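You operate a simulated robot arm through the tools that you are given. There is no shell and no other tool. Be economical: measure what you need, move in short steps, check, and stop when the job is done.

You run a simulated two-armed robot. Do the job below in one go: nothing can be reset, and whatever is moved stays where it is left.

Task
Pick up the brown bin with one hand, pass it to the other hand and put it on the top of the loading table. Set down upright: brown bin.

Only the result counts: the job must be done as asked and must still hold three seconds after the hand-in. Knocking over, shifting, dropping, spilling or breaking anything else fails it.

Robot
Two 7-joint arms with two-finger parallel grippers on one trunk, on a base that drives. Base frame: it is fixed to the floor where the robot stands at the start and does not move with it; the origin is under the middle of the robot, x ahead of it, y to its left, z up; the surface under the hand at the start is at about z = 0.88. Units: m, degrees, N and s.
The left shoulder is at the start at [-0.108, 0.119, 0.744], the right one opposite. With the tool pointing down near the work surface each hand reaches from about 0.1 to 0.52 m from the robot's upright axis, wherever it stands, measured 20 degrees to its own side. Places, roughly: top of the loading table [-1.9, 0.9, 0.9]. Payload 3.43 kg a hand.
The tool frame of a hand sits at the grasp point between the pads (the TCP): z along the fingers, y along the line on which they close. The tips reach 0.03 m beyond it. Largest opening 0.094 m; finger width 0.028, thickness 0.01; the body of the gripper, 0.05 by 0.096 m, starts 0.055 m behind the TCP.
Orientation is that of the tool frame in the base frame, as a unit quaternion [x, y, z, w]. With the fingers straight down and closing along the base's y, the tool's x points along the base's -x, its y along +y and its z along -z.

Tools
- The arms move only by the tool play_rows. It takes "left_increments", "right_increments" or both (then of equal length, played together; a hand with none holds still); each is one flat list of numbers, 6 for each row, row after row: the shift along the base's x, y, z in m, then the turn, a rotation vector about the base's x, y, z in degrees. In form: [tx, ty, tz, wx, wy, wz, tx, ty, tz, wx, wy, wz, ...]. A call has 1 to 10 rows; each row is the pose to reach, as a shift and turn from the pose commanded when the call began. "left_gripper" and "right_gripper" are, for a hand that has rows, the gripper command, from -1 (fully open) to 1 (shut), values between in proportion, set as the call begins (left out, the last holds). Rows are played at 5 a second. More than 0.05 m and 8.6 degrees between two rows, or a gripper value outside its range, and nothing of the call is played. A pose out of reach is approached as far as the arm can. The call stops where the force on the tool passes 40 N (or 10 N more than at its start, if that is more) or the arm is blocked; 0.2 s more then pass. The fingers move at their own pace (about 0.153 m/s each) and stop on an object; they squeeze with about 40 N. The grip force told is the motor's: it shows also when the fingers shut on nothing. Time passes only in rows, and 0.2 s behind the last, so rows that repeat a pose let the fingers close. The reply holds the time, the measured pose of the TCP, the force on the tool along the base axes, the opening and the grip force, in the units named above and with some noise, with the torque about the TCP (base axes, N m) and any sound that the robot's microphone picked up, and new pictures: "show" is both (left out), scene, wrist or none (wrist: the cameras of the hands that moved).
- Cameras (640 x 400 px; columns grow to the right, rows downward): "scene" is now at [0.0443, 0.0144, 1.4582]; the picture's right is [0.17, -0.99, 0.00], its down [-0.65, -0.11, -0.75] and it looks along [0.74, 0.13, -0.66] (base axes); focal length 296 px, centre (320, 200). "left" rides on the left gripper at [0.076, -0.014, -0.103] in its tool frame; the picture's right is [0.18, 0.98, 0.00], its down [-0.75, 0.14, -0.64] and it looks along [-0.63, 0.12, 0.77] (tool axes); focal length 243 px, centre (320, 200). "right" rides on the right gripper at [0.076, 0.014, -0.103] in its tool frame; the picture's right is [-0.18, 0.98, 0.00], its down [-0.75, -0.14, -0.64] and it looks along [-0.63, -0.12, 0.77] (tool axes); focal length 243 px, centre (320, 200). There is no depth. A picture from a camera that has moved, and an enlarged one, comes with that camera's place and axes in the base frame and with its lens.
- raise_lower(by): slides the trunk up (or, below 0, down) by that many m; the arms and the scene camera ride with it, the base frame stays. It gives what a move gives, with no picture.
- drive_base(legs): drives the robot by 1 to 6 legs, each [ahead, left, turn to the left] in m, m and degrees, along the robot's own axes; the way and the turn of a leg run together, so that a leg with both is an arc; at most 1.5 m and 180 degrees a leg. The arms and the cameras ride along, it lands a little off, and it stops where it bumps. It gives what a move gives, and a new picture of the scene camera.
- aim_head(pan, tilt): turns the head with the scene camera to pan (to the left, within 143 degrees either way) and tilt (down, from -29 to 69), counted from straight ahead of the robot. It gives what a move gives, and a new picture of the scene camera.
- enlarge(camera, box): a new picture of the part [left, top, right, bottom] of that camera's present view, enlarged. No time passes.
- close_job(): hands the job in; it is judged then, once.

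Go step by step. Nothing tells you exact positions but the pictures and the camera data: compare them with the known pose of the tool, close in by small moves and look again before you grip or let go. The budget is 120 turns and 260 pictures, counting those below and the enlarged ones. Unless the task says otherwise, let go and move clear before handing in, and close with one line.

The tools are called after "Call:" by a JSON object that holds its "fn" and its "kwargs". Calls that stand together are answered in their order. play_rows: Moves the arms, as the interface text tells. Its arguments: {"type":"object","properties":{"left_increments":{"type":"array","items":{"type":"number"}},"left_gripper":{"type":"number"},"right_increments":{"type":"array","items":{"type":"number"}},"right_gripper":{"type":"number"},"show":{"type":"string","enum":["both","scene","wrist","none"]}},"required":[]} The other tools are called the same way: raise_lower (by) slides the trunk up or down; drive_base (legs) drives the base; aim_head (pan, tilt) turns the head that bears the scene camera; enlarge (camera, box) takes an enlarged picture of a part of a camera's view; close_job () hands the job in.

At the start:

```text
time: 0.0
left_tool_pos: [0.3334, 0.1453, 1.0894]
left_ee_rot: [0.001, 1.0, -0.001, 0.0]
left_force: [0.2, 0.3, -0.4]
left_torque: [0.01, 0.02, 0.01]
left_gripper_width: 0.094
left_grasp_force: 0.0
right_tool_pos: [0.339, -0.1335, 1.1019]
right_ee_rot: [0.0, 1.0, -0.001, -0.001]
right_force: [0.0, 0.0, 0.6]
right_torque: [0.01, -0.01, -0.01]
right_gripper_width: 0.0939
right_grasp_force: 0.0
trunk travel left (down, up): [-0.165, 0.171]
robot x, y, heading: [-0.0005, 0.0008, -0.1]
head pan, tilt: [9.8, 41.5]
```

scene: 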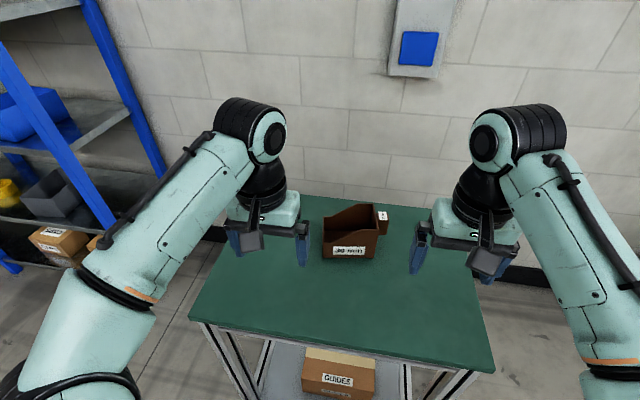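
right: 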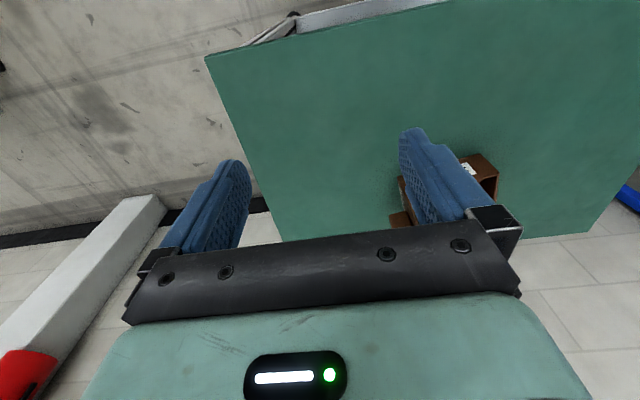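
left: 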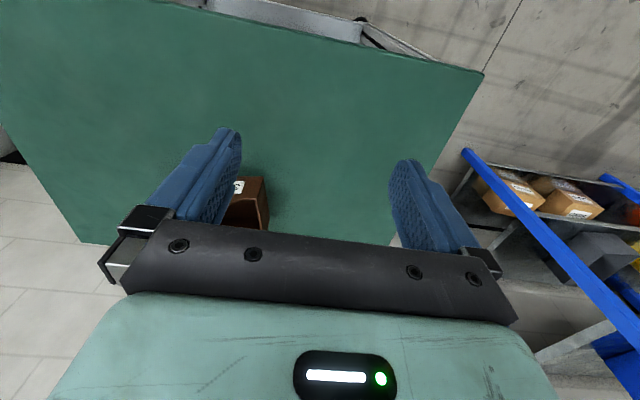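

I see a brown bin on the green table between the two hands. I'll enlarge it to measure its place and shape.

Call:
{"fn": "enlarge", "kwargs": {"camera": "scene", "box": [290, 180, 418, 280]}}

```text
4.00 times, centred on (354, 230) of scene
camera zoom: at [0.0443, 0.0144, 1.4582], right [0.17, -0.99, 0.0], down [-0.65, -0.11, -0.75], along [0.74, 0.13, -0.66], focal length 1184 px, centre (184, 80)
```

zoom: 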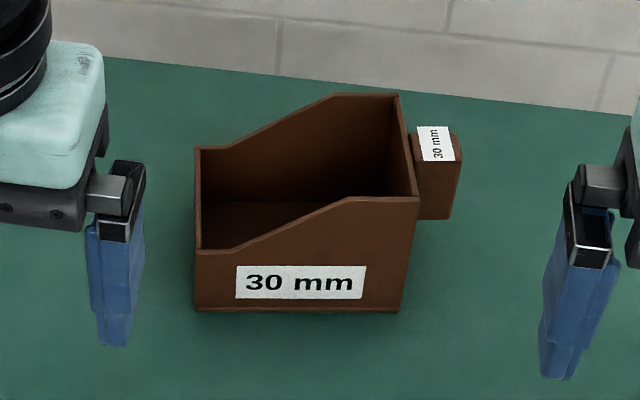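

The bin's low side faces +y, and a small tab with a "30 mm" label sits on its right. I need to know whether the tab is a handle on the bin or a separate object, so I'll look through the wrist cameras.

Call:
{"fn": "enlarge", "kwargs": {"camera": "right", "box": [370, 130, 530, 230]}}

Call:
{"fn": "enlarge", "kwargs": {"camera": "left", "box": [170, 150, 330, 250]}}

Call:
{"fn": "aim_head", "kwargs": {"pan": 140, "tilt": 25}}

```text
4.00 times, centred on (450, 180) of right
camera zoom: at [0.261, -0.1196, 1.2051], right [0.18, 0.98, 0.0], down [0.75, -0.14, 0.64], along [0.63, -0.12, -0.77], focal length 970 px, centre (-200, 280)
```

zoom: 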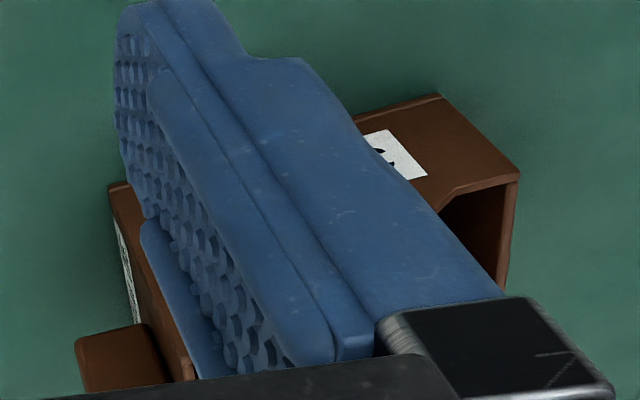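

```text
4.00 times, centred on (250, 200) of left
camera zoom: at [0.2568, 0.1289, 1.1917], right [-0.18, 0.98, 0.0], down [0.75, 0.14, 0.64], along [0.63, 0.12, -0.77], focal length 970 px, centre (600, 200)
```

zoom: 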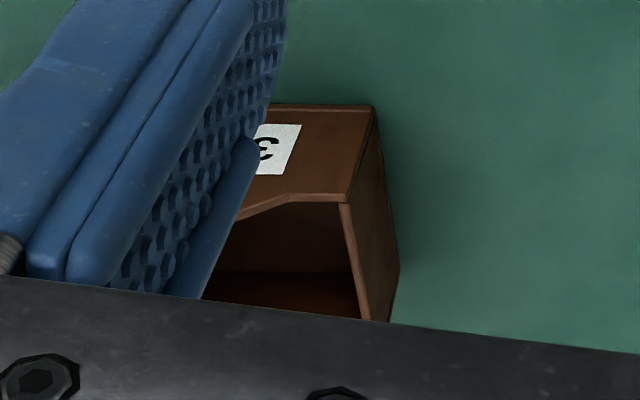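

```text
time: 2.1
left_tool_pos: [0.3345, 0.1443, 1.0892]
left_ee_rot: [0.0, 1.0, 0.001, 0.001]
left_force: [0.4, -0.8, 0.6]
left_torque: [0.01, 0.01, -0.01]
left_gripper_width: 0.094
left_grasp_force: 0.1
right_tool_pos: [0.3376, -0.1323, 1.1025]
right_ee_rot: [-0.001, 1.0, -0.001, 0.0]
right_force: [-0.1, 0.3, -1.5]
right_torque: [-0.01, 0.0, 0.0]
right_gripper_width: 0.0943
right_grasp_force: 0.0
trunk travel left (down, up): [-0.165, 0.171]
robot x, y, heading: [0.0026, 0.0006, -0.1]
head pan, tilt: [140.0, 25.0]
camera scene: at [-0.109, 0.0594, 1.4837], right [0.64, 0.77, 0.0], down [0.32, -0.27, -0.91], along [-0.69, 0.58, -0.42], focal length 296 px, centre (320, 200)
```

scene: 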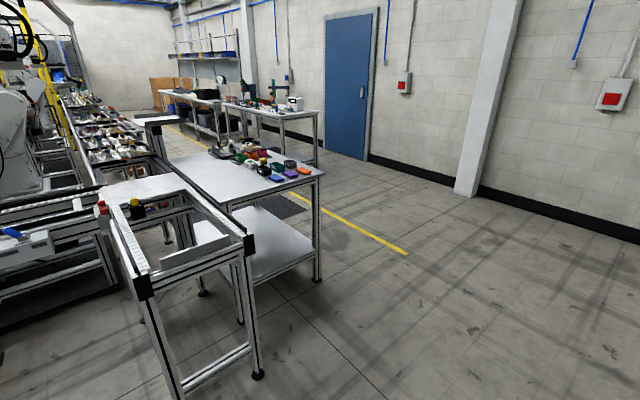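

The tab seems to be a roughly 30 mm handle on the bin's tall back wall, so I take it as part of the bin. Next I'll look at the loading table, and then look down for clearance between base and work table.

Call:
{"fn": "enlarge", "kwargs": {"camera": "scene", "box": [80, 80, 360, 255]}}

Call:
{"fn": "aim_head", "kwargs": {"pan": 0, "tilt": 66}}

```text
2.29 times, centred on (220, 168) of scene
camera zoom: at [-0.109, 0.0594, 1.4837], right [0.64, 0.77, 0.0], down [0.32, -0.27, -0.91], along [-0.69, 0.58, -0.42], focal length 676 px, centre (549, 274)
```

zoom: 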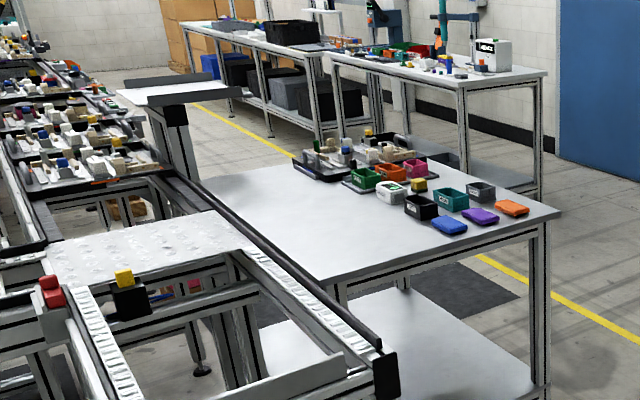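

```text
time: 4.3
left_tool_pos: [0.3337, 0.1441, 1.0888]
left_ee_rot: [0.0, 1.0, 0.0, 0.0]
left_force: [-0.2, -0.5, 0.8]
left_torque: [-0.01, 0.0, -0.01]
left_gripper_width: 0.0939
left_grasp_force: 0.1
right_tool_pos: [0.3388, -0.1338, 1.1021]
right_ee_rot: [0.0, 1.0, 0.0, 0.001]
right_force: [-0.5, 0.2, -0.4]
right_torque: [0.0, -0.02, 0.04]
right_gripper_width: 0.0939
right_grasp_force: 0.1
trunk travel left (down, up): [-0.165, 0.171]
robot x, y, heading: [-0.001, -0.0001, 0.1]
head pan, tilt: [0.0, 66.0]
camera scene: at [0.021, 0.0001, 1.4271], right [0.0, -1.0, 0.0], down [-0.91, 0.0, -0.41], along [0.41, 0.0, -0.91], focal length 296 px, centre (320, 200)
```

scene: 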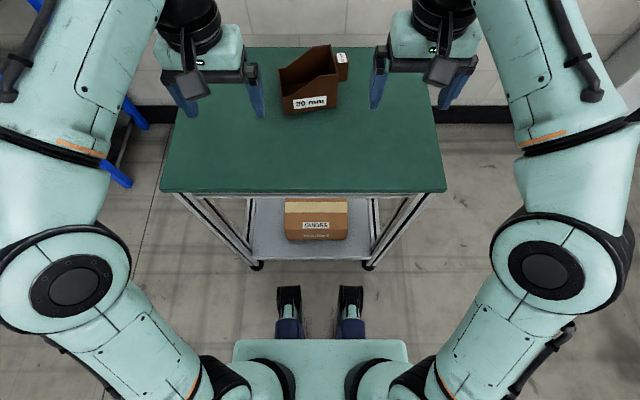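

The handle looks flush with the bin top (z about 0.93–0.98), and the bin is yawed about 10°. The right hand will take the handle, the left hand will take the low front lip, and the left will place it on the clear strip of the loading table. First I'll drive slightly nearer.

Call:
{"fn": "drive_base", "kwargs": {"legs": [[0.05, 0, 0]]}}

Call:
{"fn": "play_rows", "kwargs": {"right_increments": [0, 0, 0, 0, 0, 8.5, 0, 0, 0, 0, 0, 17, 0.01, 0, 0, 0, 0, 25.5, 0.02, 0, 0, 0, 0, 34, 0.03, 0, 0, 0, 0, 42.5, 0.04, 0, 0, 0, 0, 51, 0.05, 0, 0, 0, 0, 59.5, 0.06, 0, 0, 0, 0, 68, 0.07, 0, 0, 0, 0, 76.5, 0.08, 0, 0, 0, 0, 85], "right_gripper": -1, "show": "both"}}

```text
time: 5.3
left_tool_pos: [0.3849, 0.1431, 1.0894]
left_ee_rot: [0.0, 1.0, 0.001, -0.001]
left_force: [0.2, 0.1, -0.1]
left_torque: [-0.01, 0.05, 0.03]
left_gripper_width: 0.0939
left_grasp_force: 0.0
right_tool_pos: [0.3899, -0.1335, 1.1023]
right_ee_rot: [0.0, 1.0, -0.001, 0.0]
right_force: [1.1, -0.9, -0.2]
right_torque: [0.0, 0.05, 0.0]
right_gripper_width: 0.0938
right_grasp_force: 0.0
trunk travel left (down, up): [-0.165, 0.171]
robot x, y, heading: [0.0496, 0.0004, -0.2]
head pan, tilt: [0.0, 66.0]
camera scene: at [0.0723, 0.0001, 1.427], right [0.0, -1.0, 0.0], down [-0.91, 0.0, -0.41], along [0.41, 0.0, -0.91], focal length 296 px, centre (320, 200)
```

scene: 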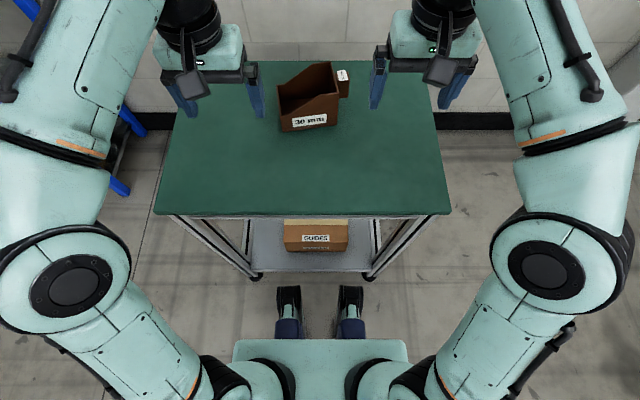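

```text
time: 7.5
left_tool_pos: [0.3832, 0.1448, 1.0897]
left_ee_rot: [0.0, 1.0, 0.0, 0.0]
left_force: [0.3, -0.8, 0.4]
left_torque: [0.01, 0.04, 0.01]
left_gripper_width: 0.094
left_grasp_force: 0.0
right_tool_pos: [0.4327, -0.1384, 1.0924]
right_ee_rot: [-0.577, 0.816, 0.0, 0.001]
right_force: [0.0, 0.4, -1.4]
right_torque: [-0.04, 0.0, 0.01]
right_gripper_width: 0.094
right_grasp_force: 0.1
right hand out of reach, approached as far as the arm can: row 6, 7, 8, 9, 10
trunk travel left (down, up): [-0.165, 0.171]
robot x, y, heading: [0.0517, -0.0016, 0.0]
head pan, tilt: [0.0, 66.0]
camera scene: at [0.0711, 0.0, 1.4271], right [0.0, -1.0, 0.0], down [-0.91, 0.0, -0.41], along [0.41, 0.0, -0.91], focal length 296 px, centre (320, 200)
camera right: at [0.3934, -0.2057, 1.1937], right [-0.87, 0.5, 0.0], down [0.38, 0.66, 0.64], along [0.32, 0.56, -0.77], focal length 243 px, centre (320, 200)
```

scene: 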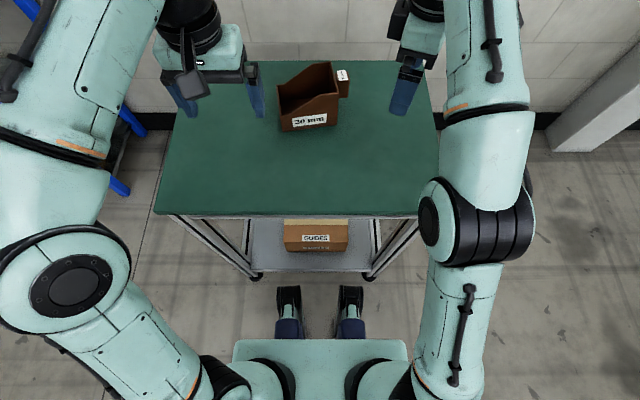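
right: 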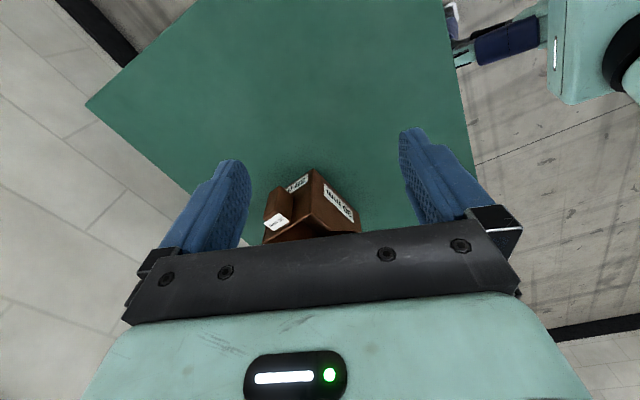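

Yawing the right hand toward +100° hits a joint limit. A better grasp keeps the hand near its default yaw: one finger inside the tall back wall, the other on the outer end of the handle. I'll turn back to about 10° yaw and hover above that spot.

Call:
{"fn": "play_rows", "kwargs": {"right_increments": [0, 0, 0, 0, 0, -7.6, 0, 0, 0, 0, 0, -15.2, 0.015, 0.012, 0, 0, 0, -22.8, 0.03, 0.025, 0, 0, 0, -30.4, 0.045, 0.04, 0, 0, 0, -38, 0.06, 0.055, 0, 0, 0, -45.6, 0.075, 0.07, 0, 0, 0, -53.2, 0.09, 0.08, 0, 0, 0, -60.7, 0.105, 0.09, 0, 0, 0, -60.7, 0.118, 0.097, 0, 0, 0, -60.7], "show": "both"}}

```text
time: 9.7
left_tool_pos: [0.3837, 0.1445, 1.0892]
left_ee_rot: [0.0, 1.0, 0.0, 0.0]
left_force: [0.3, 0.0, -0.6]
left_torque: [-0.01, 0.01, -0.02]
left_gripper_width: 0.0939
left_grasp_force: 0.1
right_tool_pos: [0.4679, -0.0642, 1.0441]
right_ee_rot: [-0.085, 0.996, 0.0, 0.0]
right_force: [1.8, -0.7, -1.5]
right_torque: [-0.01, 0.02, 0.01]
right_gripper_width: 0.0939
right_grasp_force: 0.0
right hand out of reach, approached as far as the arm can: row 3, 4, 5, 6, 7, 8, 9, 10
trunk travel left (down, up): [-0.165, 0.171]
robot x, y, heading: [0.05, 0.0011, 0.1]
head pan, tilt: [0.0, 66.0]
camera scene: at [0.0717, 0.0001, 1.4271], right [0.0, -1.0, 0.0], down [-0.91, 0.0, -0.41], along [0.41, 0.0, -0.91], focal length 296 px, centre (320, 200)
camera right: at [0.3895, -0.0634, 1.1463], right [0.02, 1.0, 0.0], down [0.77, -0.01, 0.64], along [0.64, -0.01, -0.77], focal length 243 px, centre (320, 200)
```

scene: 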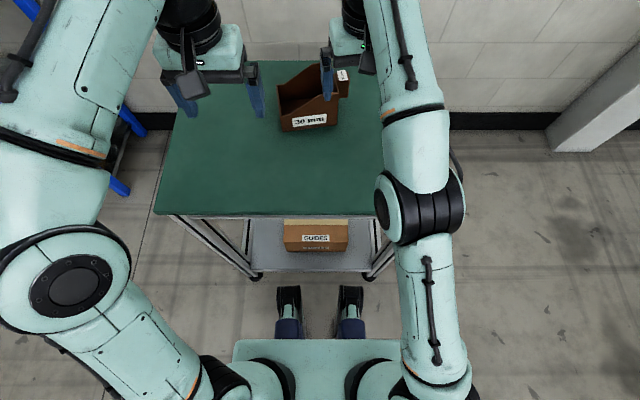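
right: 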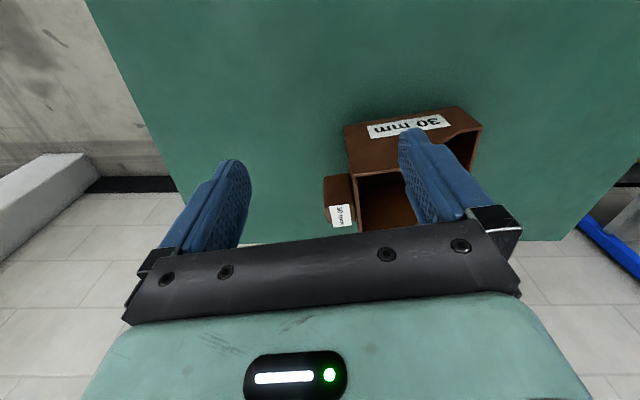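

The right arm reaches its limit because the hand is high relative to the shoulder. I'll raise the trunk to gain forward reach.

Call:
{"fn": "raise_lower", "kwargs": {"by": 0.13}}

Call:
{"fn": "play_rows", "kwargs": {"right_increments": [0.015, 0, -0.02, 0, 0, 0, 0.03, 0.005, -0.04, 0, 0, 0, 0.045, 0.01, -0.06, 0, 0, 0, 0.06, 0.015, -0.08, 0, 0, 0, 0.082, 0.02, -0.1, 0, 0, 0], "show": "both"}}

```text
time: 11.2
left_tool_pos: [0.3828, 0.1442, 1.2192]
left_ee_rot: [0.0, 1.0, 0.0, 0.0]
left_force: [-0.1, -0.1, -0.6]
left_torque: [0.0, -0.01, 0.01]
left_gripper_width: 0.0944
left_grasp_force: 0.0
right_tool_pos: [0.4634, -0.0624, 1.1753]
right_ee_rot: [-0.085, 0.996, -0.001, 0.0]
right_force: [-0.1, -0.5, -0.8]
right_torque: [0.02, -0.06, 0.03]
right_gripper_width: 0.0939
right_grasp_force: 0.1
trunk travel left (down, up): [-0.295, 0.041]
robot x, y, heading: [0.0494, 0.0005, 0.1]
head pan, tilt: [0.0, 66.0]
```

```text
time: 12.4
left_tool_pos: [0.3847, 0.1454, 1.2179]
left_ee_rot: [0.0, 1.0, 0.0, -0.001]
left_force: [-0.4, 0.4, -0.7]
left_torque: [0.04, 0.02, -0.03]
left_gripper_width: 0.0939
left_grasp_force: 0.1
right_tool_pos: [0.5486, -0.0402, 1.0736]
right_ee_rot: [-0.086, 0.996, -0.001, 0.0]
right_force: [-0.1, -0.1, -0.6]
right_torque: [0.01, 0.01, -0.01]
right_gripper_width: 0.0938
right_grasp_force: 0.1
trunk travel left (down, up): [-0.295, 0.041]
robot x, y, heading: [0.049, 0.0016, -0.1]
head pan, tilt: [0.0, 66.0]
camera scene: at [0.0665, 0.0005, 1.5587], right [0.0, -1.0, 0.0], down [-0.91, 0.0, -0.41], along [0.41, 0.0, -0.91], focal length 296 px, centre (320, 200)
camera right: at [0.4692, -0.0406, 1.176], right [0.01, 1.0, 0.0], down [0.77, -0.01, 0.64], along [0.64, -0.01, -0.77], focal length 243 px, centre (320, 200)
```

scene: 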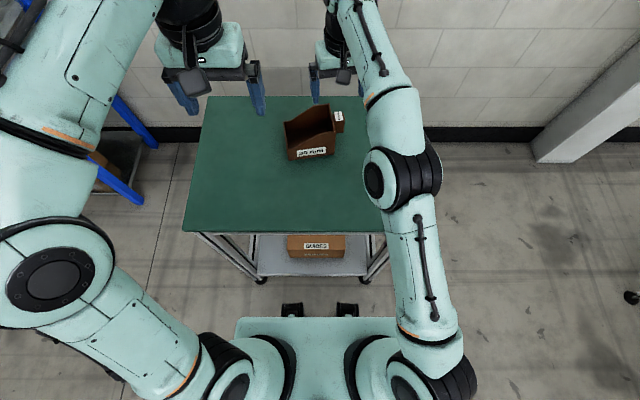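
right: 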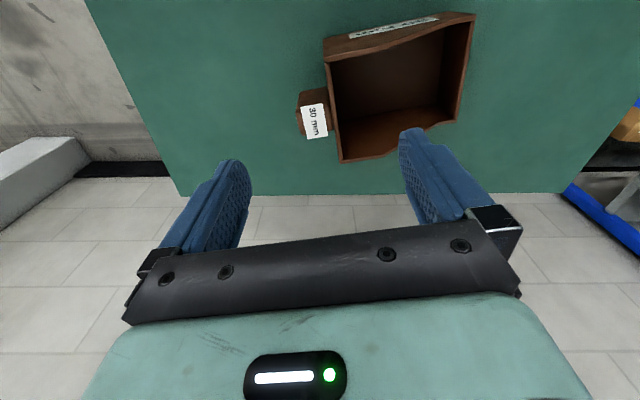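

The reach is good now. I'll zoom in on the bin and handle from the right wrist camera.

Call:
{"fn": "enlarge", "kwargs": {"camera": "right", "box": [280, 10, 488, 170]}}

Call:
{"fn": "enlarge", "kwargs": {"camera": "scene", "box": [265, 90, 361, 166]}}

```text
2.50 times, centred on (384, 90) of right
camera zoom: at [0.4692, -0.0406, 1.176], right [0.01, 1.0, 0.0], down [0.77, -0.01, 0.64], along [0.64, -0.01, -0.77], focal length 606 px, centre (160, 475)
```

zoom: 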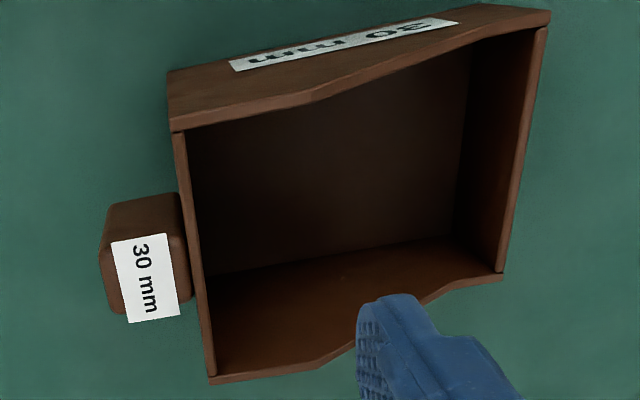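

```text
5.26 times, centred on (313, 128) of scene
camera zoom: at [0.0665, 0.0005, 1.5587], right [0.0, -1.0, 0.0], down [-0.91, 0.0, -0.41], along [0.41, 0.0, -0.91], focal length 1558 px, centre (357, 579)
```

zoom: 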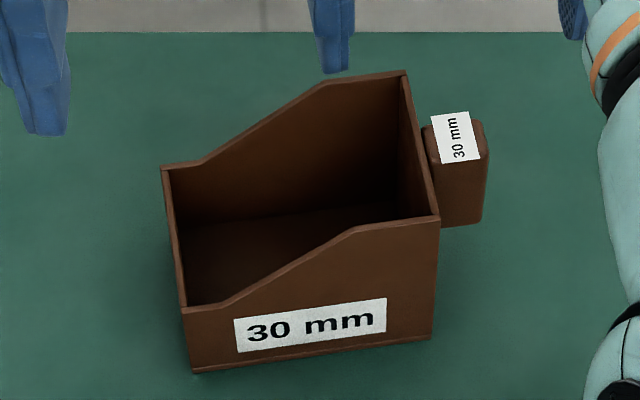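

Bin width is 0.083, and the handle centre is near (0.549, -0.043) with its top at about z = 0.98. I'll lower the open right hand over the back wall and handle.

Call:
{"fn": "play_rows", "kwargs": {"right_increments": [0, -0.003, -0.03, 0, 0, 0, 0, -0.003, -0.06, 0, 0, 0, 0, -0.003, -0.085, 0, 0, 0, 0, -0.003, -0.105, 0, 0, 0, 0, -0.003, -0.117, 0, 0, 0, 0, -0.003, -0.117, 0, 0, 0], "show": "both"}}

```text
time: 13.8
left_tool_pos: [0.3833, 0.1448, 1.2204]
left_ee_rot: [-0.001, 1.0, -0.001, -0.001]
left_force: [0.6, -0.3, -0.2]
left_torque: [0.0, 0.02, -0.04]
left_gripper_width: 0.0939
left_grasp_force: 0.0
right_tool_pos: [0.5462, -0.0454, 0.9571]
right_ee_rot: [-0.085, 0.996, -0.001, 0.002]
right_force: [1.0, 0.2, 0.1]
right_torque: [-0.01, 0.01, 0.01]
right_gripper_width: 0.094
right_grasp_force: 0.1
trunk travel left (down, up): [-0.295, 0.041]
robot x, y, heading: [0.0519, 0.0018, -0.0]
head pan, tilt: [0.0, 66.0]
camera scene: at [0.0652, 0.0001, 1.5587], right [0.0, -1.0, 0.0], down [-0.91, 0.0, -0.41], along [0.41, 0.0, -0.91], focal length 296 px, centre (320, 200)
camera right: at [0.4685, -0.0445, 1.0603], right [0.01, 1.0, 0.0], down [0.77, -0.01, 0.64], along [0.64, -0.01, -0.77], focal length 243 px, centre (320, 200)
```

scene: 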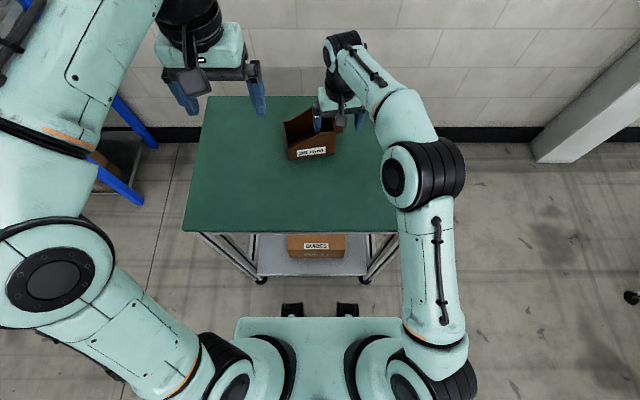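
right: 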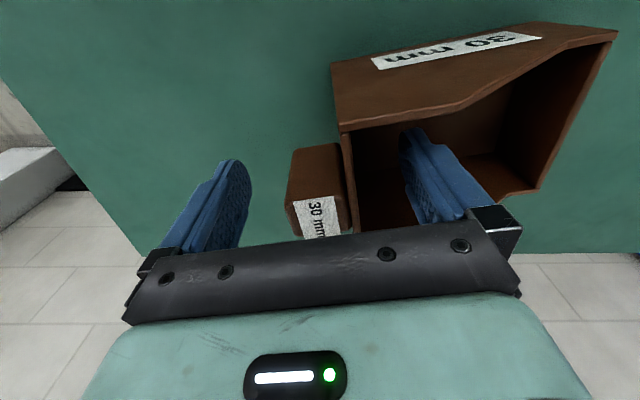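

One finger is inside the bin and the other is beyond the handle, as planned. Closing the right gripper.

Call:
{"fn": "play_rows", "kwargs": {"right_increments": [0, 0, 0, 0, 0, 0, 0, 0, 0, 0, 0, 0, 0, 0, 0, 0, 0, 0, 0, 0, 0, 0, 0, 0], "right_gripper": 1, "show": "both"}}

```text
time: 14.8
left_tool_pos: [0.3827, 0.1442, 1.2192]
left_ee_rot: [-0.001, 1.0, 0.0, 0.0]
left_force: [0.2, 0.5, 0.9]
left_torque: [-0.03, 0.01, 0.01]
left_gripper_width: 0.0941
left_grasp_force: 0.2
right_tool_pos: [0.5462, -0.0441, 0.9575]
right_ee_rot: [-0.086, 0.996, -0.001, 0.001]
right_force: [0.3, 0.3, -0.5]
right_torque: [-0.04, 0.0, 0.0]
right_gripper_width: 0.0376
right_grasp_force: 39.3
trunk travel left (down, up): [-0.295, 0.041]
robot x, y, heading: [0.0481, -0.0024, -0.0]
head pan, tilt: [0.0, 66.0]
camera scene: at [0.0653, 0.0002, 1.5586], right [0.0, -1.0, 0.0], down [-0.91, 0.0, -0.41], along [0.41, 0.0, -0.91], focal length 296 px, centre (320, 200)
camera right: at [0.4685, -0.0444, 1.0605], right [0.01, 1.0, 0.0], down [0.77, -0.01, 0.64], along [0.64, -0.01, -0.77], focal length 243 px, centre (320, 200)
```

scene: 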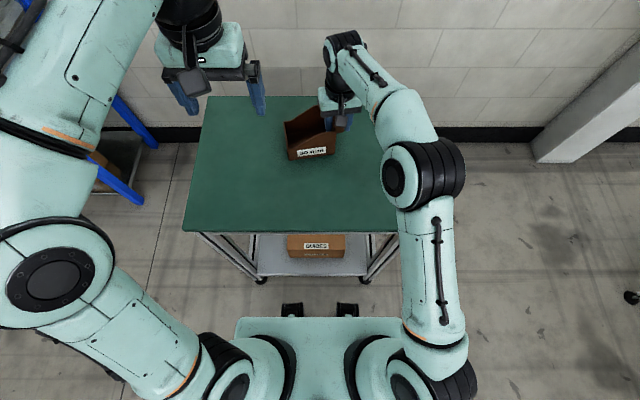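
right: 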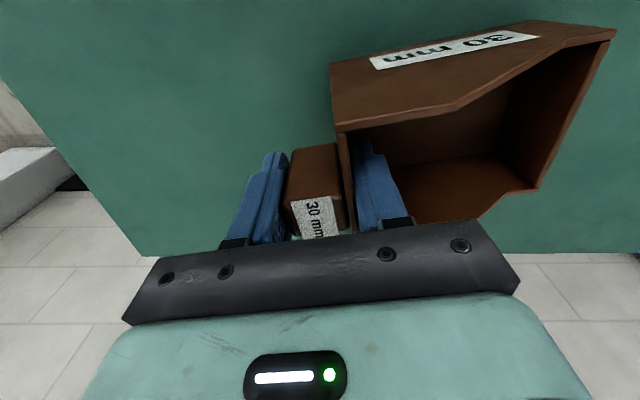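

Gripped at 0.038 m with 39 N. I'll lift, pull toward the robot and square the bin up.

Call:
{"fn": "play_rows", "kwargs": {"right_increments": [0, 0, 0.015, 0, 0, 0, 0, 0, 0.03, 0, 0, 0, 0, 0, 0.05, 0, 0, 0, 0, 0, 0.07, 0, 0, 0, -0.02, 0, 0.09, 0, 0, -2.5, -0.04, -0.005, 0.1, 0, 0, -5, -0.06, -0.01, 0.1, 0, 0, -7.5, -0.08, -0.015, 0.1, 0, 0, -9.8, -0.1, -0.02, 0.1, 0, 0, -9.8, -0.1, -0.02, 0.1, 0, 0, -9.8], "show": "both"}}

```text
time: 17.1
left_tool_pos: [0.3842, 0.1442, 1.2201]
left_ee_rot: [0.0, 1.0, 0.0, 0.0]
left_force: [1.2, 0.0, 0.5]
left_torque: [0.01, 0.0, -0.01]
left_gripper_width: 0.094
left_grasp_force: 0.0
right_tool_pos: [0.4471, -0.066, 1.0591]
right_ee_rot: [-0.001, 1.0, -0.001, 0.001]
right_force: [0.1, 0.1, -1.4]
right_torque: [-0.07, 0.03, -0.02]
right_gripper_width: 0.0377
right_grasp_force: 40.3
trunk travel left (down, up): [-0.295, 0.041]
robot x, y, heading: [0.0485, 0.0024, -0.0]
head pan, tilt: [0.0, 66.0]
camera scene: at [0.0658, 0.0003, 1.5587], right [0.0, -1.0, 0.0], down [-0.91, 0.0, -0.41], along [0.41, 0.0, -0.91], focal length 296 px, centre (320, 200)
camera right: at [0.3692, -0.0519, 1.1608], right [0.18, 0.98, 0.0], down [0.75, -0.14, 0.64], along [0.63, -0.12, -0.77], focal length 243 px, centre (320, 200)
```

scene: 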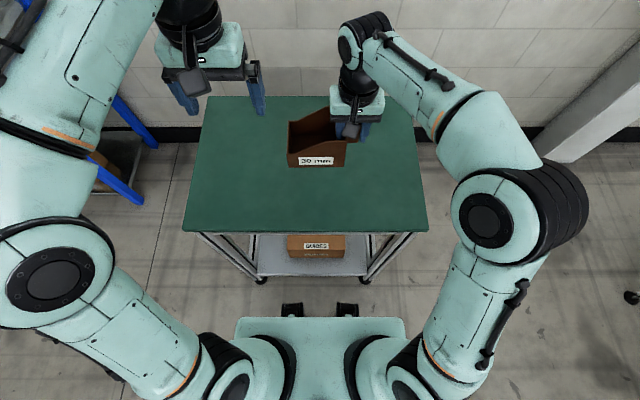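
right: 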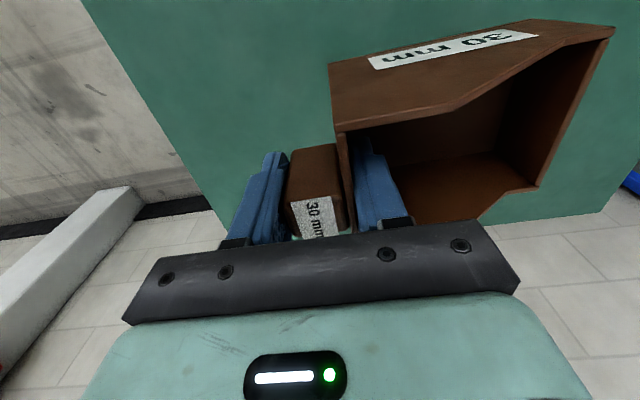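

The bin is held level; the lip should be at about (0.447, 0.071) with its top near z = 1.037. I'll bring the left hand above the lip.

Call:
{"fn": "play_rows", "kwargs": {"left_increments": [0.012, -0.012, -0.02, 0, 0, 0, 0.025, -0.025, -0.04, 0, 0, 0, 0.038, -0.04, -0.06, 0, 0, 0, 0.05, -0.055, -0.08, 0, 0, 0, 0.063, -0.073, -0.1, 0, 0, 0, 0.063, -0.073, -0.1, 0, 0, 0], "left_gripper": -1, "show": "both"}}

```text
time: 18.4
left_tool_pos: [0.447, 0.0724, 1.118]
left_ee_rot: [0.0, 1.0, 0.0, -0.001]
left_force: [-0.1, 0.5, 0.4]
left_torque: [-0.03, 0.02, 0.03]
left_gripper_width: 0.0939
left_grasp_force: 0.0
right_tool_pos: [0.4465, -0.0665, 1.0584]
right_ee_rot: [0.0, 1.0, 0.0, 0.002]
right_force: [0.9, -0.8, -1.3]
right_torque: [-0.05, 0.0, 0.01]
right_gripper_width: 0.0376
right_grasp_force: 40.1
trunk travel left (down, up): [-0.295, 0.041]
robot x, y, heading: [0.0484, 0.0014, -0.1]
head pan, tilt: [0.0, 66.0]
camera scene: at [0.065, 0.0004, 1.5586], right [0.0, -1.0, 0.0], down [-0.91, 0.0, -0.41], along [0.41, 0.0, -0.91], focal length 296 px, centre (320, 200)
camera left: at [0.3698, 0.0567, 1.2216], right [-0.18, 0.98, 0.0], down [0.75, 0.14, 0.64], along [0.63, 0.12, -0.77], focal length 243 px, centre (320, 200)
```

scene: 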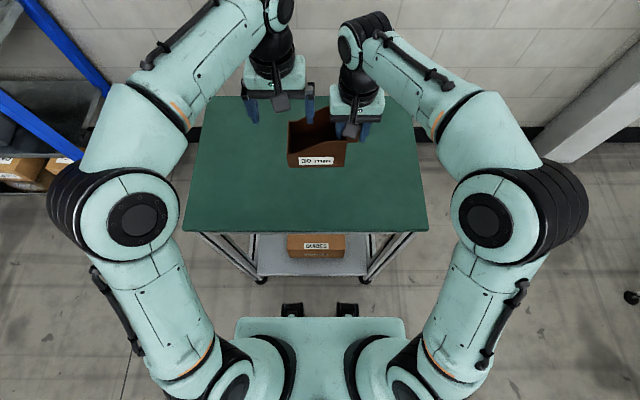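
left: 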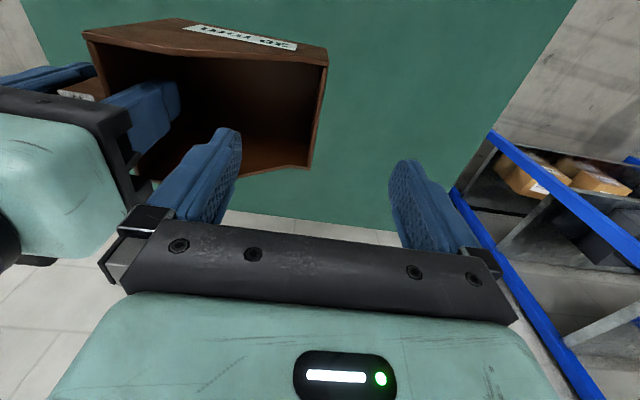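

The lip checks out at y ≈ 0.068. I'll lower the left hand over it.

Call:
{"fn": "play_rows", "kwargs": {"left_increments": [0, -0.004, -0.025, 0, 0, 0, 0, -0.004, -0.05, 0, 0, 0, 0, -0.004, -0.07, 0, 0, 0, 0, -0.004, -0.085, 0, 0, 0, 0, -0.004, -0.093, 0, 0, 0, 0, -0.004, -0.093, 0, 0, 0], "show": "both"}}

```text
time: 19.9
left_tool_pos: [0.447, 0.067, 1.027]
left_ee_rot: [0.0, 1.0, 0.0, 0.001]
left_force: [0.8, -0.7, -0.3]
left_torque: [0.03, 0.03, 0.0]
left_gripper_width: 0.0942
left_grasp_force: 0.1
right_tool_pos: [0.4467, -0.0665, 1.0577]
right_ee_rot: [0.0, 1.0, 0.0, 0.0]
right_force: [1.6, 0.5, -2.3]
right_torque: [-0.08, -0.01, -0.04]
right_gripper_width: 0.0376
right_grasp_force: 40.5
trunk travel left (down, up): [-0.295, 0.041]
robot x, y, heading: [0.0481, -0.0032, 0.2]
head pan, tilt: [0.0, 66.0]
camera scene: at [0.0654, 0.0001, 1.5586], right [0.0, -1.0, 0.0], down [-0.91, 0.0, -0.41], along [0.41, 0.0, -0.91], focal length 296 px, centre (320, 200)
camera left: at [0.3705, 0.0518, 1.1287], right [-0.18, 0.98, 0.0], down [0.75, 0.14, 0.64], along [0.63, 0.12, -0.77], focal length 243 px, centre (320, 200)
```

scene: 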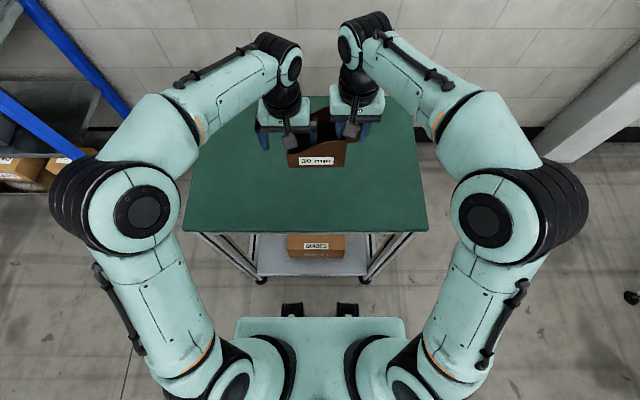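
left: 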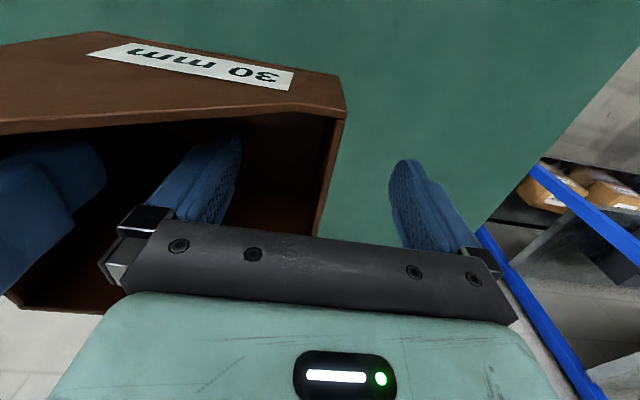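

The lip lies between the left fingers. Closing the left gripper.

Call:
{"fn": "play_rows", "kwargs": {"left_increments": [0, 0, 0, 0, 0, 0, 0, 0, 0, 0, 0, 0, 0, 0, 0, 0, 0, 0, 0, 0, 0, 0, 0, 0, 0, 0, 0, 0, 0, 0], "left_gripper": 1, "show": "wrist"}}

```text
time: 21.1
left_tool_pos: [0.4462, 0.069, 1.0259]
left_ee_rot: [-0.001, 1.0, 0.0, 0.001]
left_force: [2.6, 7.8, -1.2]
left_torque: [-0.06, 0.08, 0.49]
left_gripper_width: 0.008
left_grasp_force: 40.4
right_tool_pos: [0.4472, -0.066, 1.0568]
right_ee_rot: [0.0, 1.0, -0.001, 0.0]
right_force: [-2.7, -7.2, 0.9]
right_torque: [0.07, 0.02, -0.18]
right_gripper_width: 0.0376
right_grasp_force: 40.3
trunk travel left (down, up): [-0.295, 0.041]
robot x, y, heading: [0.0486, 0.0001, 0.1]
head pan, tilt: [0.0, 66.0]
camera left: at [0.3707, 0.0523, 1.1287], right [-0.19, 0.98, 0.0], down [0.75, 0.14, 0.64], along [0.63, 0.12, -0.77], focal length 243 px, centre (320, 200)
```

left: 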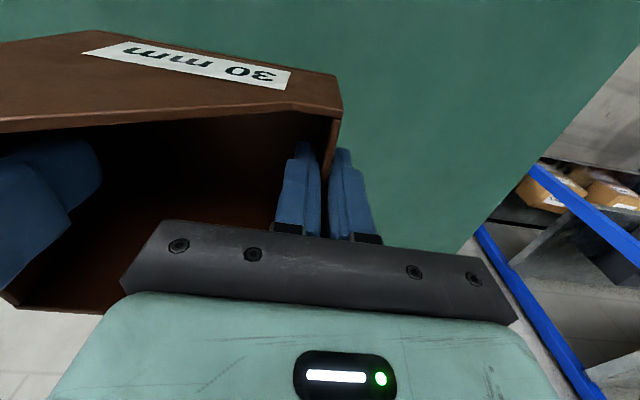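

The left hand has the lip. I'll open the right hand first and check that the left holds.

Call:
{"fn": "play_rows", "kwargs": {"right_increments": [0, 0, 0, 0, 0, 0, 0, 0, 0, 0, 0, 0, 0, 0, 0, 0, 0, 0, 0, 0, 0, 0, 0, 0], "right_gripper": -1, "show": "both"}}

```text
time: 22.1
left_tool_pos: [0.4466, 0.0681, 1.0262]
left_ee_rot: [0.0, 1.0, 0.0, 0.0]
left_force: [-0.1, 0.0, -0.7]
left_torque: [0.13, -0.05, -0.04]
left_gripper_width: 0.008
left_grasp_force: 39.9
right_tool_pos: [0.4473, -0.0658, 1.0578]
right_ee_rot: [0.0, 1.0, 0.0, 0.0]
right_force: [-0.9, -0.7, 0.4]
right_torque: [0.03, -0.02, 0.0]
right_gripper_width: 0.0942
right_grasp_force: 0.1
trunk travel left (down, up): [-0.295, 0.041]
robot x, y, heading: [0.05, 0.0009, -0.3]
head pan, tilt: [0.0, 66.0]
camera scene: at [0.0654, 0.0001, 1.5586], right [0.0, -1.0, 0.0], down [-0.91, 0.0, -0.41], along [0.41, 0.0, -0.91], focal length 296 px, centre (320, 200)
camera right: at [0.3692, -0.0521, 1.1609], right [0.18, 0.98, 0.0], down [0.75, -0.14, 0.64], along [0.63, -0.12, -0.77], focal length 243 px, centre (320, 200)
```

scene: 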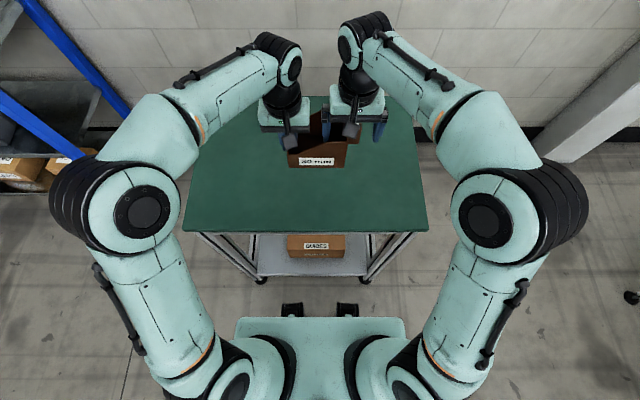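
right: 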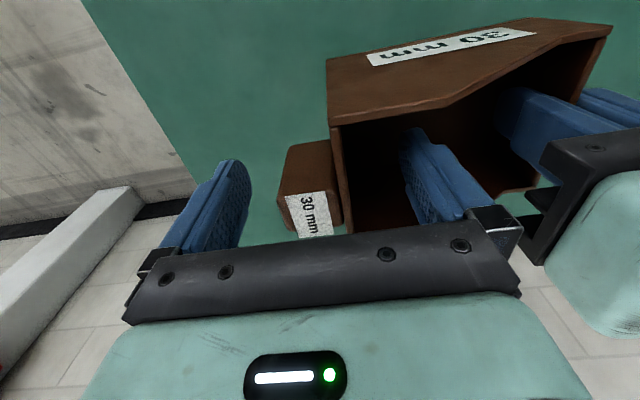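

The left hand holds the bin. Now I lift the right hand clear and move it aside, and bring both hands nearer the body.

Call:
{"fn": "play_rows", "kwargs": {"right_increments": [0, 0, 0.02, 0, 0, 0, 0, 0, 0.05, 0, 0, 0, 0, 0, 0.08, 0, 0, 0, 0, 0, 0.11, 0, 0, 0, 0, 0, 0.13, 0, 0, 0, -0.02, -0.03, 0.13, 0, 0, 0, -0.04, -0.06, 0.13, 0, 0, 0, -0.06, -0.09, 0.13, 0, 0, 0, -0.08, -0.11, 0.13, 0, 0, 0], "show": "none"}}

Call:
{"fn": "play_rows", "kwargs": {"left_increments": [-0.015, 0.01, 0.02, 0, 0, 0, -0.03, 0.02, 0.04, 0, 0, 0, -0.045, 0.035, 0.06, 0, 0, 0, -0.06, 0.05, 0.08, 0, 0, 0, -0.075, 0.07, 0.1, 0, 0, 0, -0.09, 0.09, 0.1, 0, 0, 0], "show": "both"}}

```text
time: 24.1
left_tool_pos: [0.4465, 0.0664, 1.0271]
left_ee_rot: [0.0, 1.0, -0.001, 0.0]
left_force: [0.5, 0.7, -0.1]
left_torque: [0.14, -0.01, -0.01]
left_gripper_width: 0.008
left_grasp_force: 39.9
right_tool_pos: [0.3652, -0.1766, 1.1877]
right_ee_rot: [0.0, 1.0, -0.001, 0.001]
right_force: [-0.3, -0.2, -0.6]
right_torque: [-0.03, -0.01, 0.01]
right_gripper_width: 0.094
right_grasp_force: 0.1
trunk travel left (down, up): [-0.295, 0.041]
robot x, y, heading: [0.052, -0.001, -0.2]
head pan, tilt: [0.0, 66.0]
```

```text
time: 25.4
left_tool_pos: [0.3551, 0.1572, 1.1262]
left_ee_rot: [-0.001, 1.0, -0.001, 0.0]
left_force: [0.6, 0.5, -1.1]
left_torque: [0.12, -0.03, 0.0]
left_gripper_width: 0.0079
left_grasp_force: 40.5
right_tool_pos: [0.367, -0.1751, 1.1875]
right_ee_rot: [0.0, 1.0, -0.001, 0.001]
right_force: [0.4, 0.0, -0.2]
right_torque: [0.01, -0.01, -0.01]
right_gripper_width: 0.094
right_grasp_force: 0.0
trunk travel left (down, up): [-0.295, 0.041]
robot x, y, heading: [0.0502, 0.0024, -0.2]
head pan, tilt: [0.0, 66.0]
camera scene: at [0.0647, 0.0007, 1.5586], right [0.0, -1.0, 0.0], down [-0.91, 0.0, -0.41], along [0.41, 0.0, -0.91], focal length 296 px, centre (320, 200)
camera left: at [0.2784, 0.1418, 1.2282], right [-0.18, 0.98, 0.0], down [0.75, 0.14, 0.64], along [0.63, 0.12, -0.77], focal length 243 px, centre (320, 200)
```

scene: 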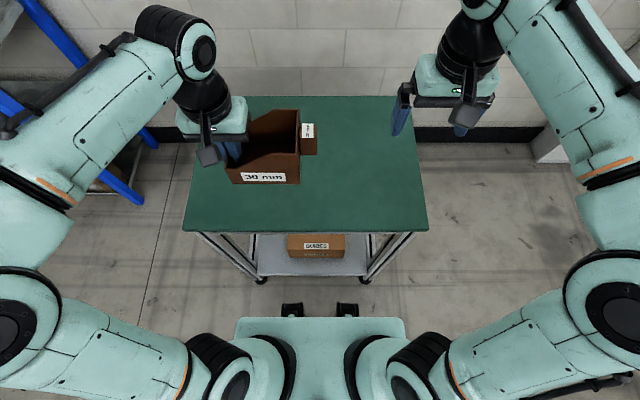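
left: 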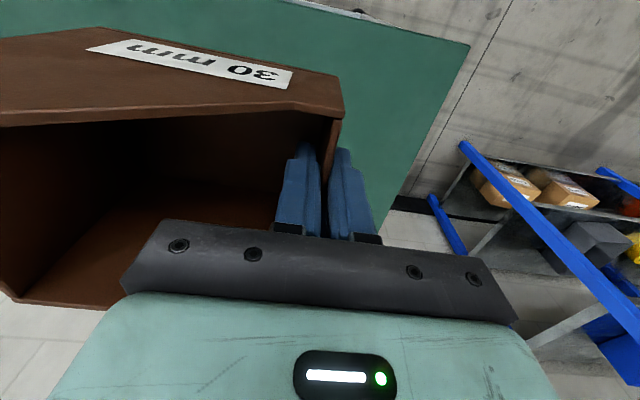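

The bin is secure in the left hand. I'll back away from the table, strafe left and turn to face the loading table on a slant, which keeps my left elbow away from the conveyor end.

Call:
{"fn": "drive_base", "kwargs": {"legs": [[-0.45, 0, 0], [0, 0.88, 0], [0, 0, -100]]}}

Call:
{"fn": "aim_head", "kwargs": {"pan": -30, "tilt": 35}}

```text
time: 40.0
left_tool_pos: [-0.2985, 0.5462, 1.1255]
left_ee_rot: [0.762, 0.647, 0.0, 0.0]
left_force: [0.7, 0.0, -1.1]
left_torque: [0.0, -0.09, 0.03]
left_gripper_width: 0.008
left_grasp_force: 40.6
right_tool_pos: [-0.6295, 0.5898, 1.1878]
right_ee_rot: [0.763, 0.647, -0.001, -0.001]
right_force: [0.6, -1.1, 0.8]
right_torque: [0.0, 0.0, -0.02]
right_gripper_width: 0.094
right_grasp_force: 0.0
trunk travel left (down, up): [-0.295, 0.041]
robot x, y, heading: [-0.4014, 0.8754, -99.5]
head pan, tilt: [0.0, 66.0]
camera scene: at [-0.4059, 0.8594, 1.5586], right [-0.99, 0.16, 0.0], down [0.15, 0.9, -0.41], along [-0.07, -0.4, -0.91], focal length 296 px, centre (320, 200)
```

scene: 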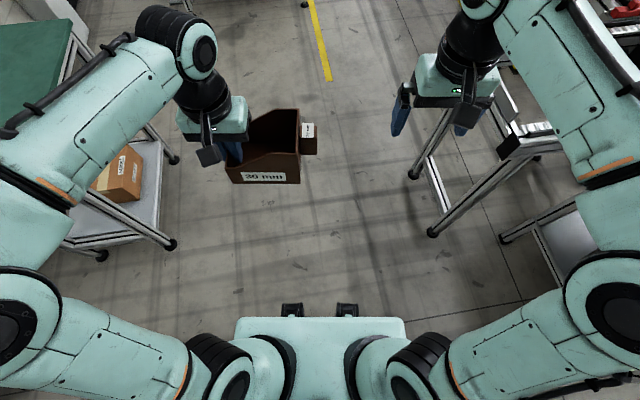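

```text
time: 41.0
left_tool_pos: [-0.2983, 0.547, 1.1266]
left_ee_rot: [0.762, 0.648, -0.001, 0.0]
left_force: [0.2, 0.1, -1.4]
left_torque: [-0.04, -0.09, -0.01]
left_gripper_width: 0.008
left_grasp_force: 40.2
right_tool_pos: [-0.6282, 0.5891, 1.1878]
right_ee_rot: [0.763, 0.647, 0.0, -0.001]
right_force: [-0.1, 0.3, 1.0]
right_torque: [0.04, 0.0, 0.04]
right_gripper_width: 0.0941
right_grasp_force: 0.0
trunk travel left (down, up): [-0.295, 0.041]
robot x, y, heading: [-0.4022, 0.8763, -99.1]
head pan, tilt: [-30.0, 35.0]
camera scene: at [-0.452, 0.8499, 1.5995], right [-0.77, 0.63, 0.0], down [0.36, 0.44, -0.82], along [-0.52, -0.63, -0.57], focal length 296 px, centre (320, 200)
```

scene: 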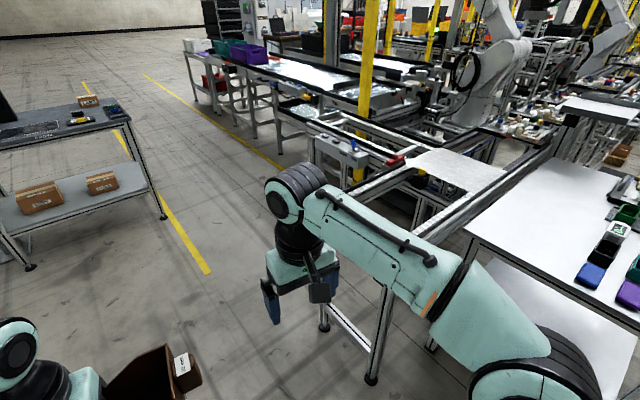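

Clear so far. I'll turn the rest of the way to a heading of about 205°.

Call:
{"fn": "drive_base", "kwargs": {"legs": [[0, 0, -56]]}}

Call:
{"fn": "aim_head", "kwargs": {"pan": 0, "tilt": 45}}

```text
time: 43.9
left_tool_pos: [-0.6165, 0.6048, 1.1255]
left_ee_rot: [0.977, 0.212, 0.0, 0.0]
left_force: [-0.3, 0.5, -2.0]
left_torque: [-0.12, -0.04, 0.0]
left_gripper_width: 0.0077
left_grasp_force: 40.3
right_tool_pos: [-0.7651, 0.9018, 1.1875]
right_ee_rot: [0.977, 0.212, 0.0, -0.001]
right_force: [0.6, 0.1, 1.0]
right_torque: [-0.02, 0.03, 0.01]
right_gripper_width: 0.0939
right_grasp_force: 0.0
trunk travel left (down, up): [-0.295, 0.041]
robot x, y, heading: [-0.4028, 0.8783, -155.6]
head pan, tilt: [-30.0, 35.0]
camera scene: at [-0.4509, 0.9012, 1.5996], right [0.1, 1.0, 0.0], down [0.57, -0.06, -0.82], along [-0.82, 0.08, -0.57], focal length 296 px, centre (320, 200)
```

scene: 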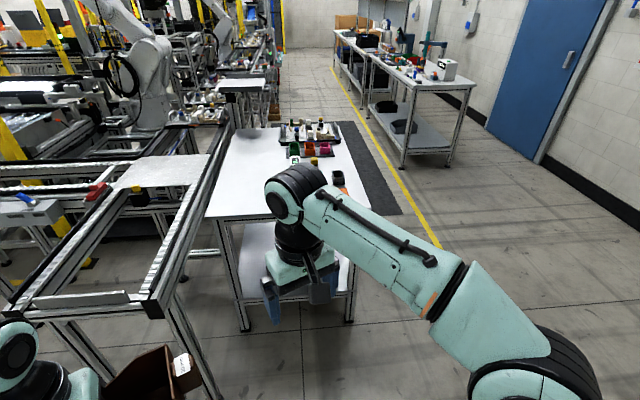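

```text
time: 44.8
left_tool_pos: [-0.617, 0.604, 1.1243]
left_ee_rot: [0.977, 0.212, 0.0, 0.0]
left_force: [-0.9, -0.4, -1.1]
left_torque: [-0.11, -0.04, -0.01]
left_gripper_width: 0.008
left_grasp_force: 40.4
right_tool_pos: [-0.7653, 0.9023, 1.1877]
right_ee_rot: [0.977, 0.213, 0.0, -0.001]
right_force: [-0.1, -0.2, 0.8]
right_torque: [0.01, -0.03, 0.02]
right_gripper_width: 0.0941
right_grasp_force: 0.1
trunk travel left (down, up): [-0.295, 0.041]
robot x, y, heading: [-0.4014, 0.8717, -155.4]
head pan, tilt: [0.0, 45.0]
camera scene: at [-0.4373, 0.8592, 1.5848], right [-0.41, 0.91, 0.0], down [0.64, 0.29, -0.71], along [-0.64, -0.29, -0.71], focal length 296 px, centre (320, 200)
```

scene: 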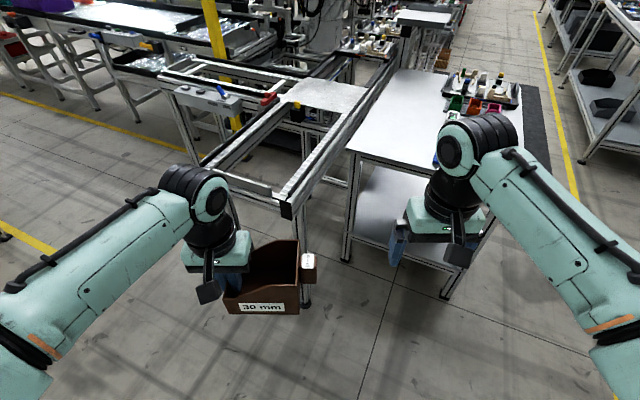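

The conveyor end is at about (-1.02, 0.47, 0.84), and the table's near edge is at x ≈ -1.35 with a clear strip y ≈ 0.56–0.8. I'll drive to about (-1.02, 0.87).

Call:
{"fn": "drive_base", "kwargs": {"legs": [[0.46, -0.21, 0], [0.1, -0.045, 0]]}}

```text
time: 48.6
left_tool_pos: [-1.2309, 0.6059, 1.1259]
left_ee_rot: [0.977, 0.213, -0.001, 0.001]
left_force: [-0.1, -0.2, -0.5]
left_torque: [-0.11, -0.05, 0.0]
left_gripper_width: 0.008
left_grasp_force: 40.4
right_tool_pos: [-1.3802, 0.9035, 1.1871]
right_ee_rot: [0.977, 0.214, -0.002, 0.0]
right_force: [-0.2, 0.4, 0.0]
right_torque: [0.0, -0.01, -0.03]
right_gripper_width: 0.0942
right_grasp_force: 0.0
trunk travel left (down, up): [-0.295, 0.041]
robot x, y, heading: [-1.0192, 0.8756, -155.2]
head pan, tilt: [0.0, 45.0]
camera scene: at [-1.0517, 0.8613, 1.5846], right [-0.42, 0.91, 0.0], down [0.64, 0.3, -0.71], along [-0.64, -0.3, -0.71], focal length 296 px, centre (320, 200)
```

scene: 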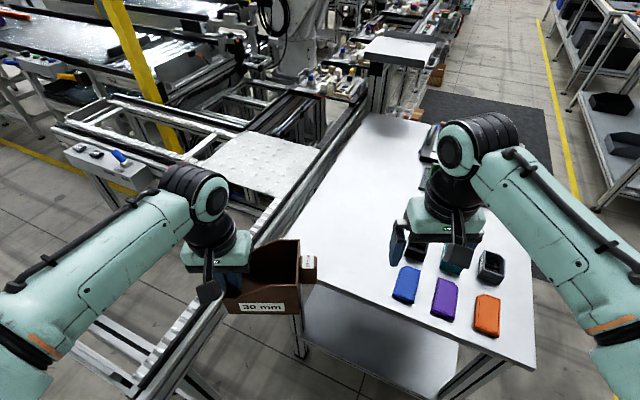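

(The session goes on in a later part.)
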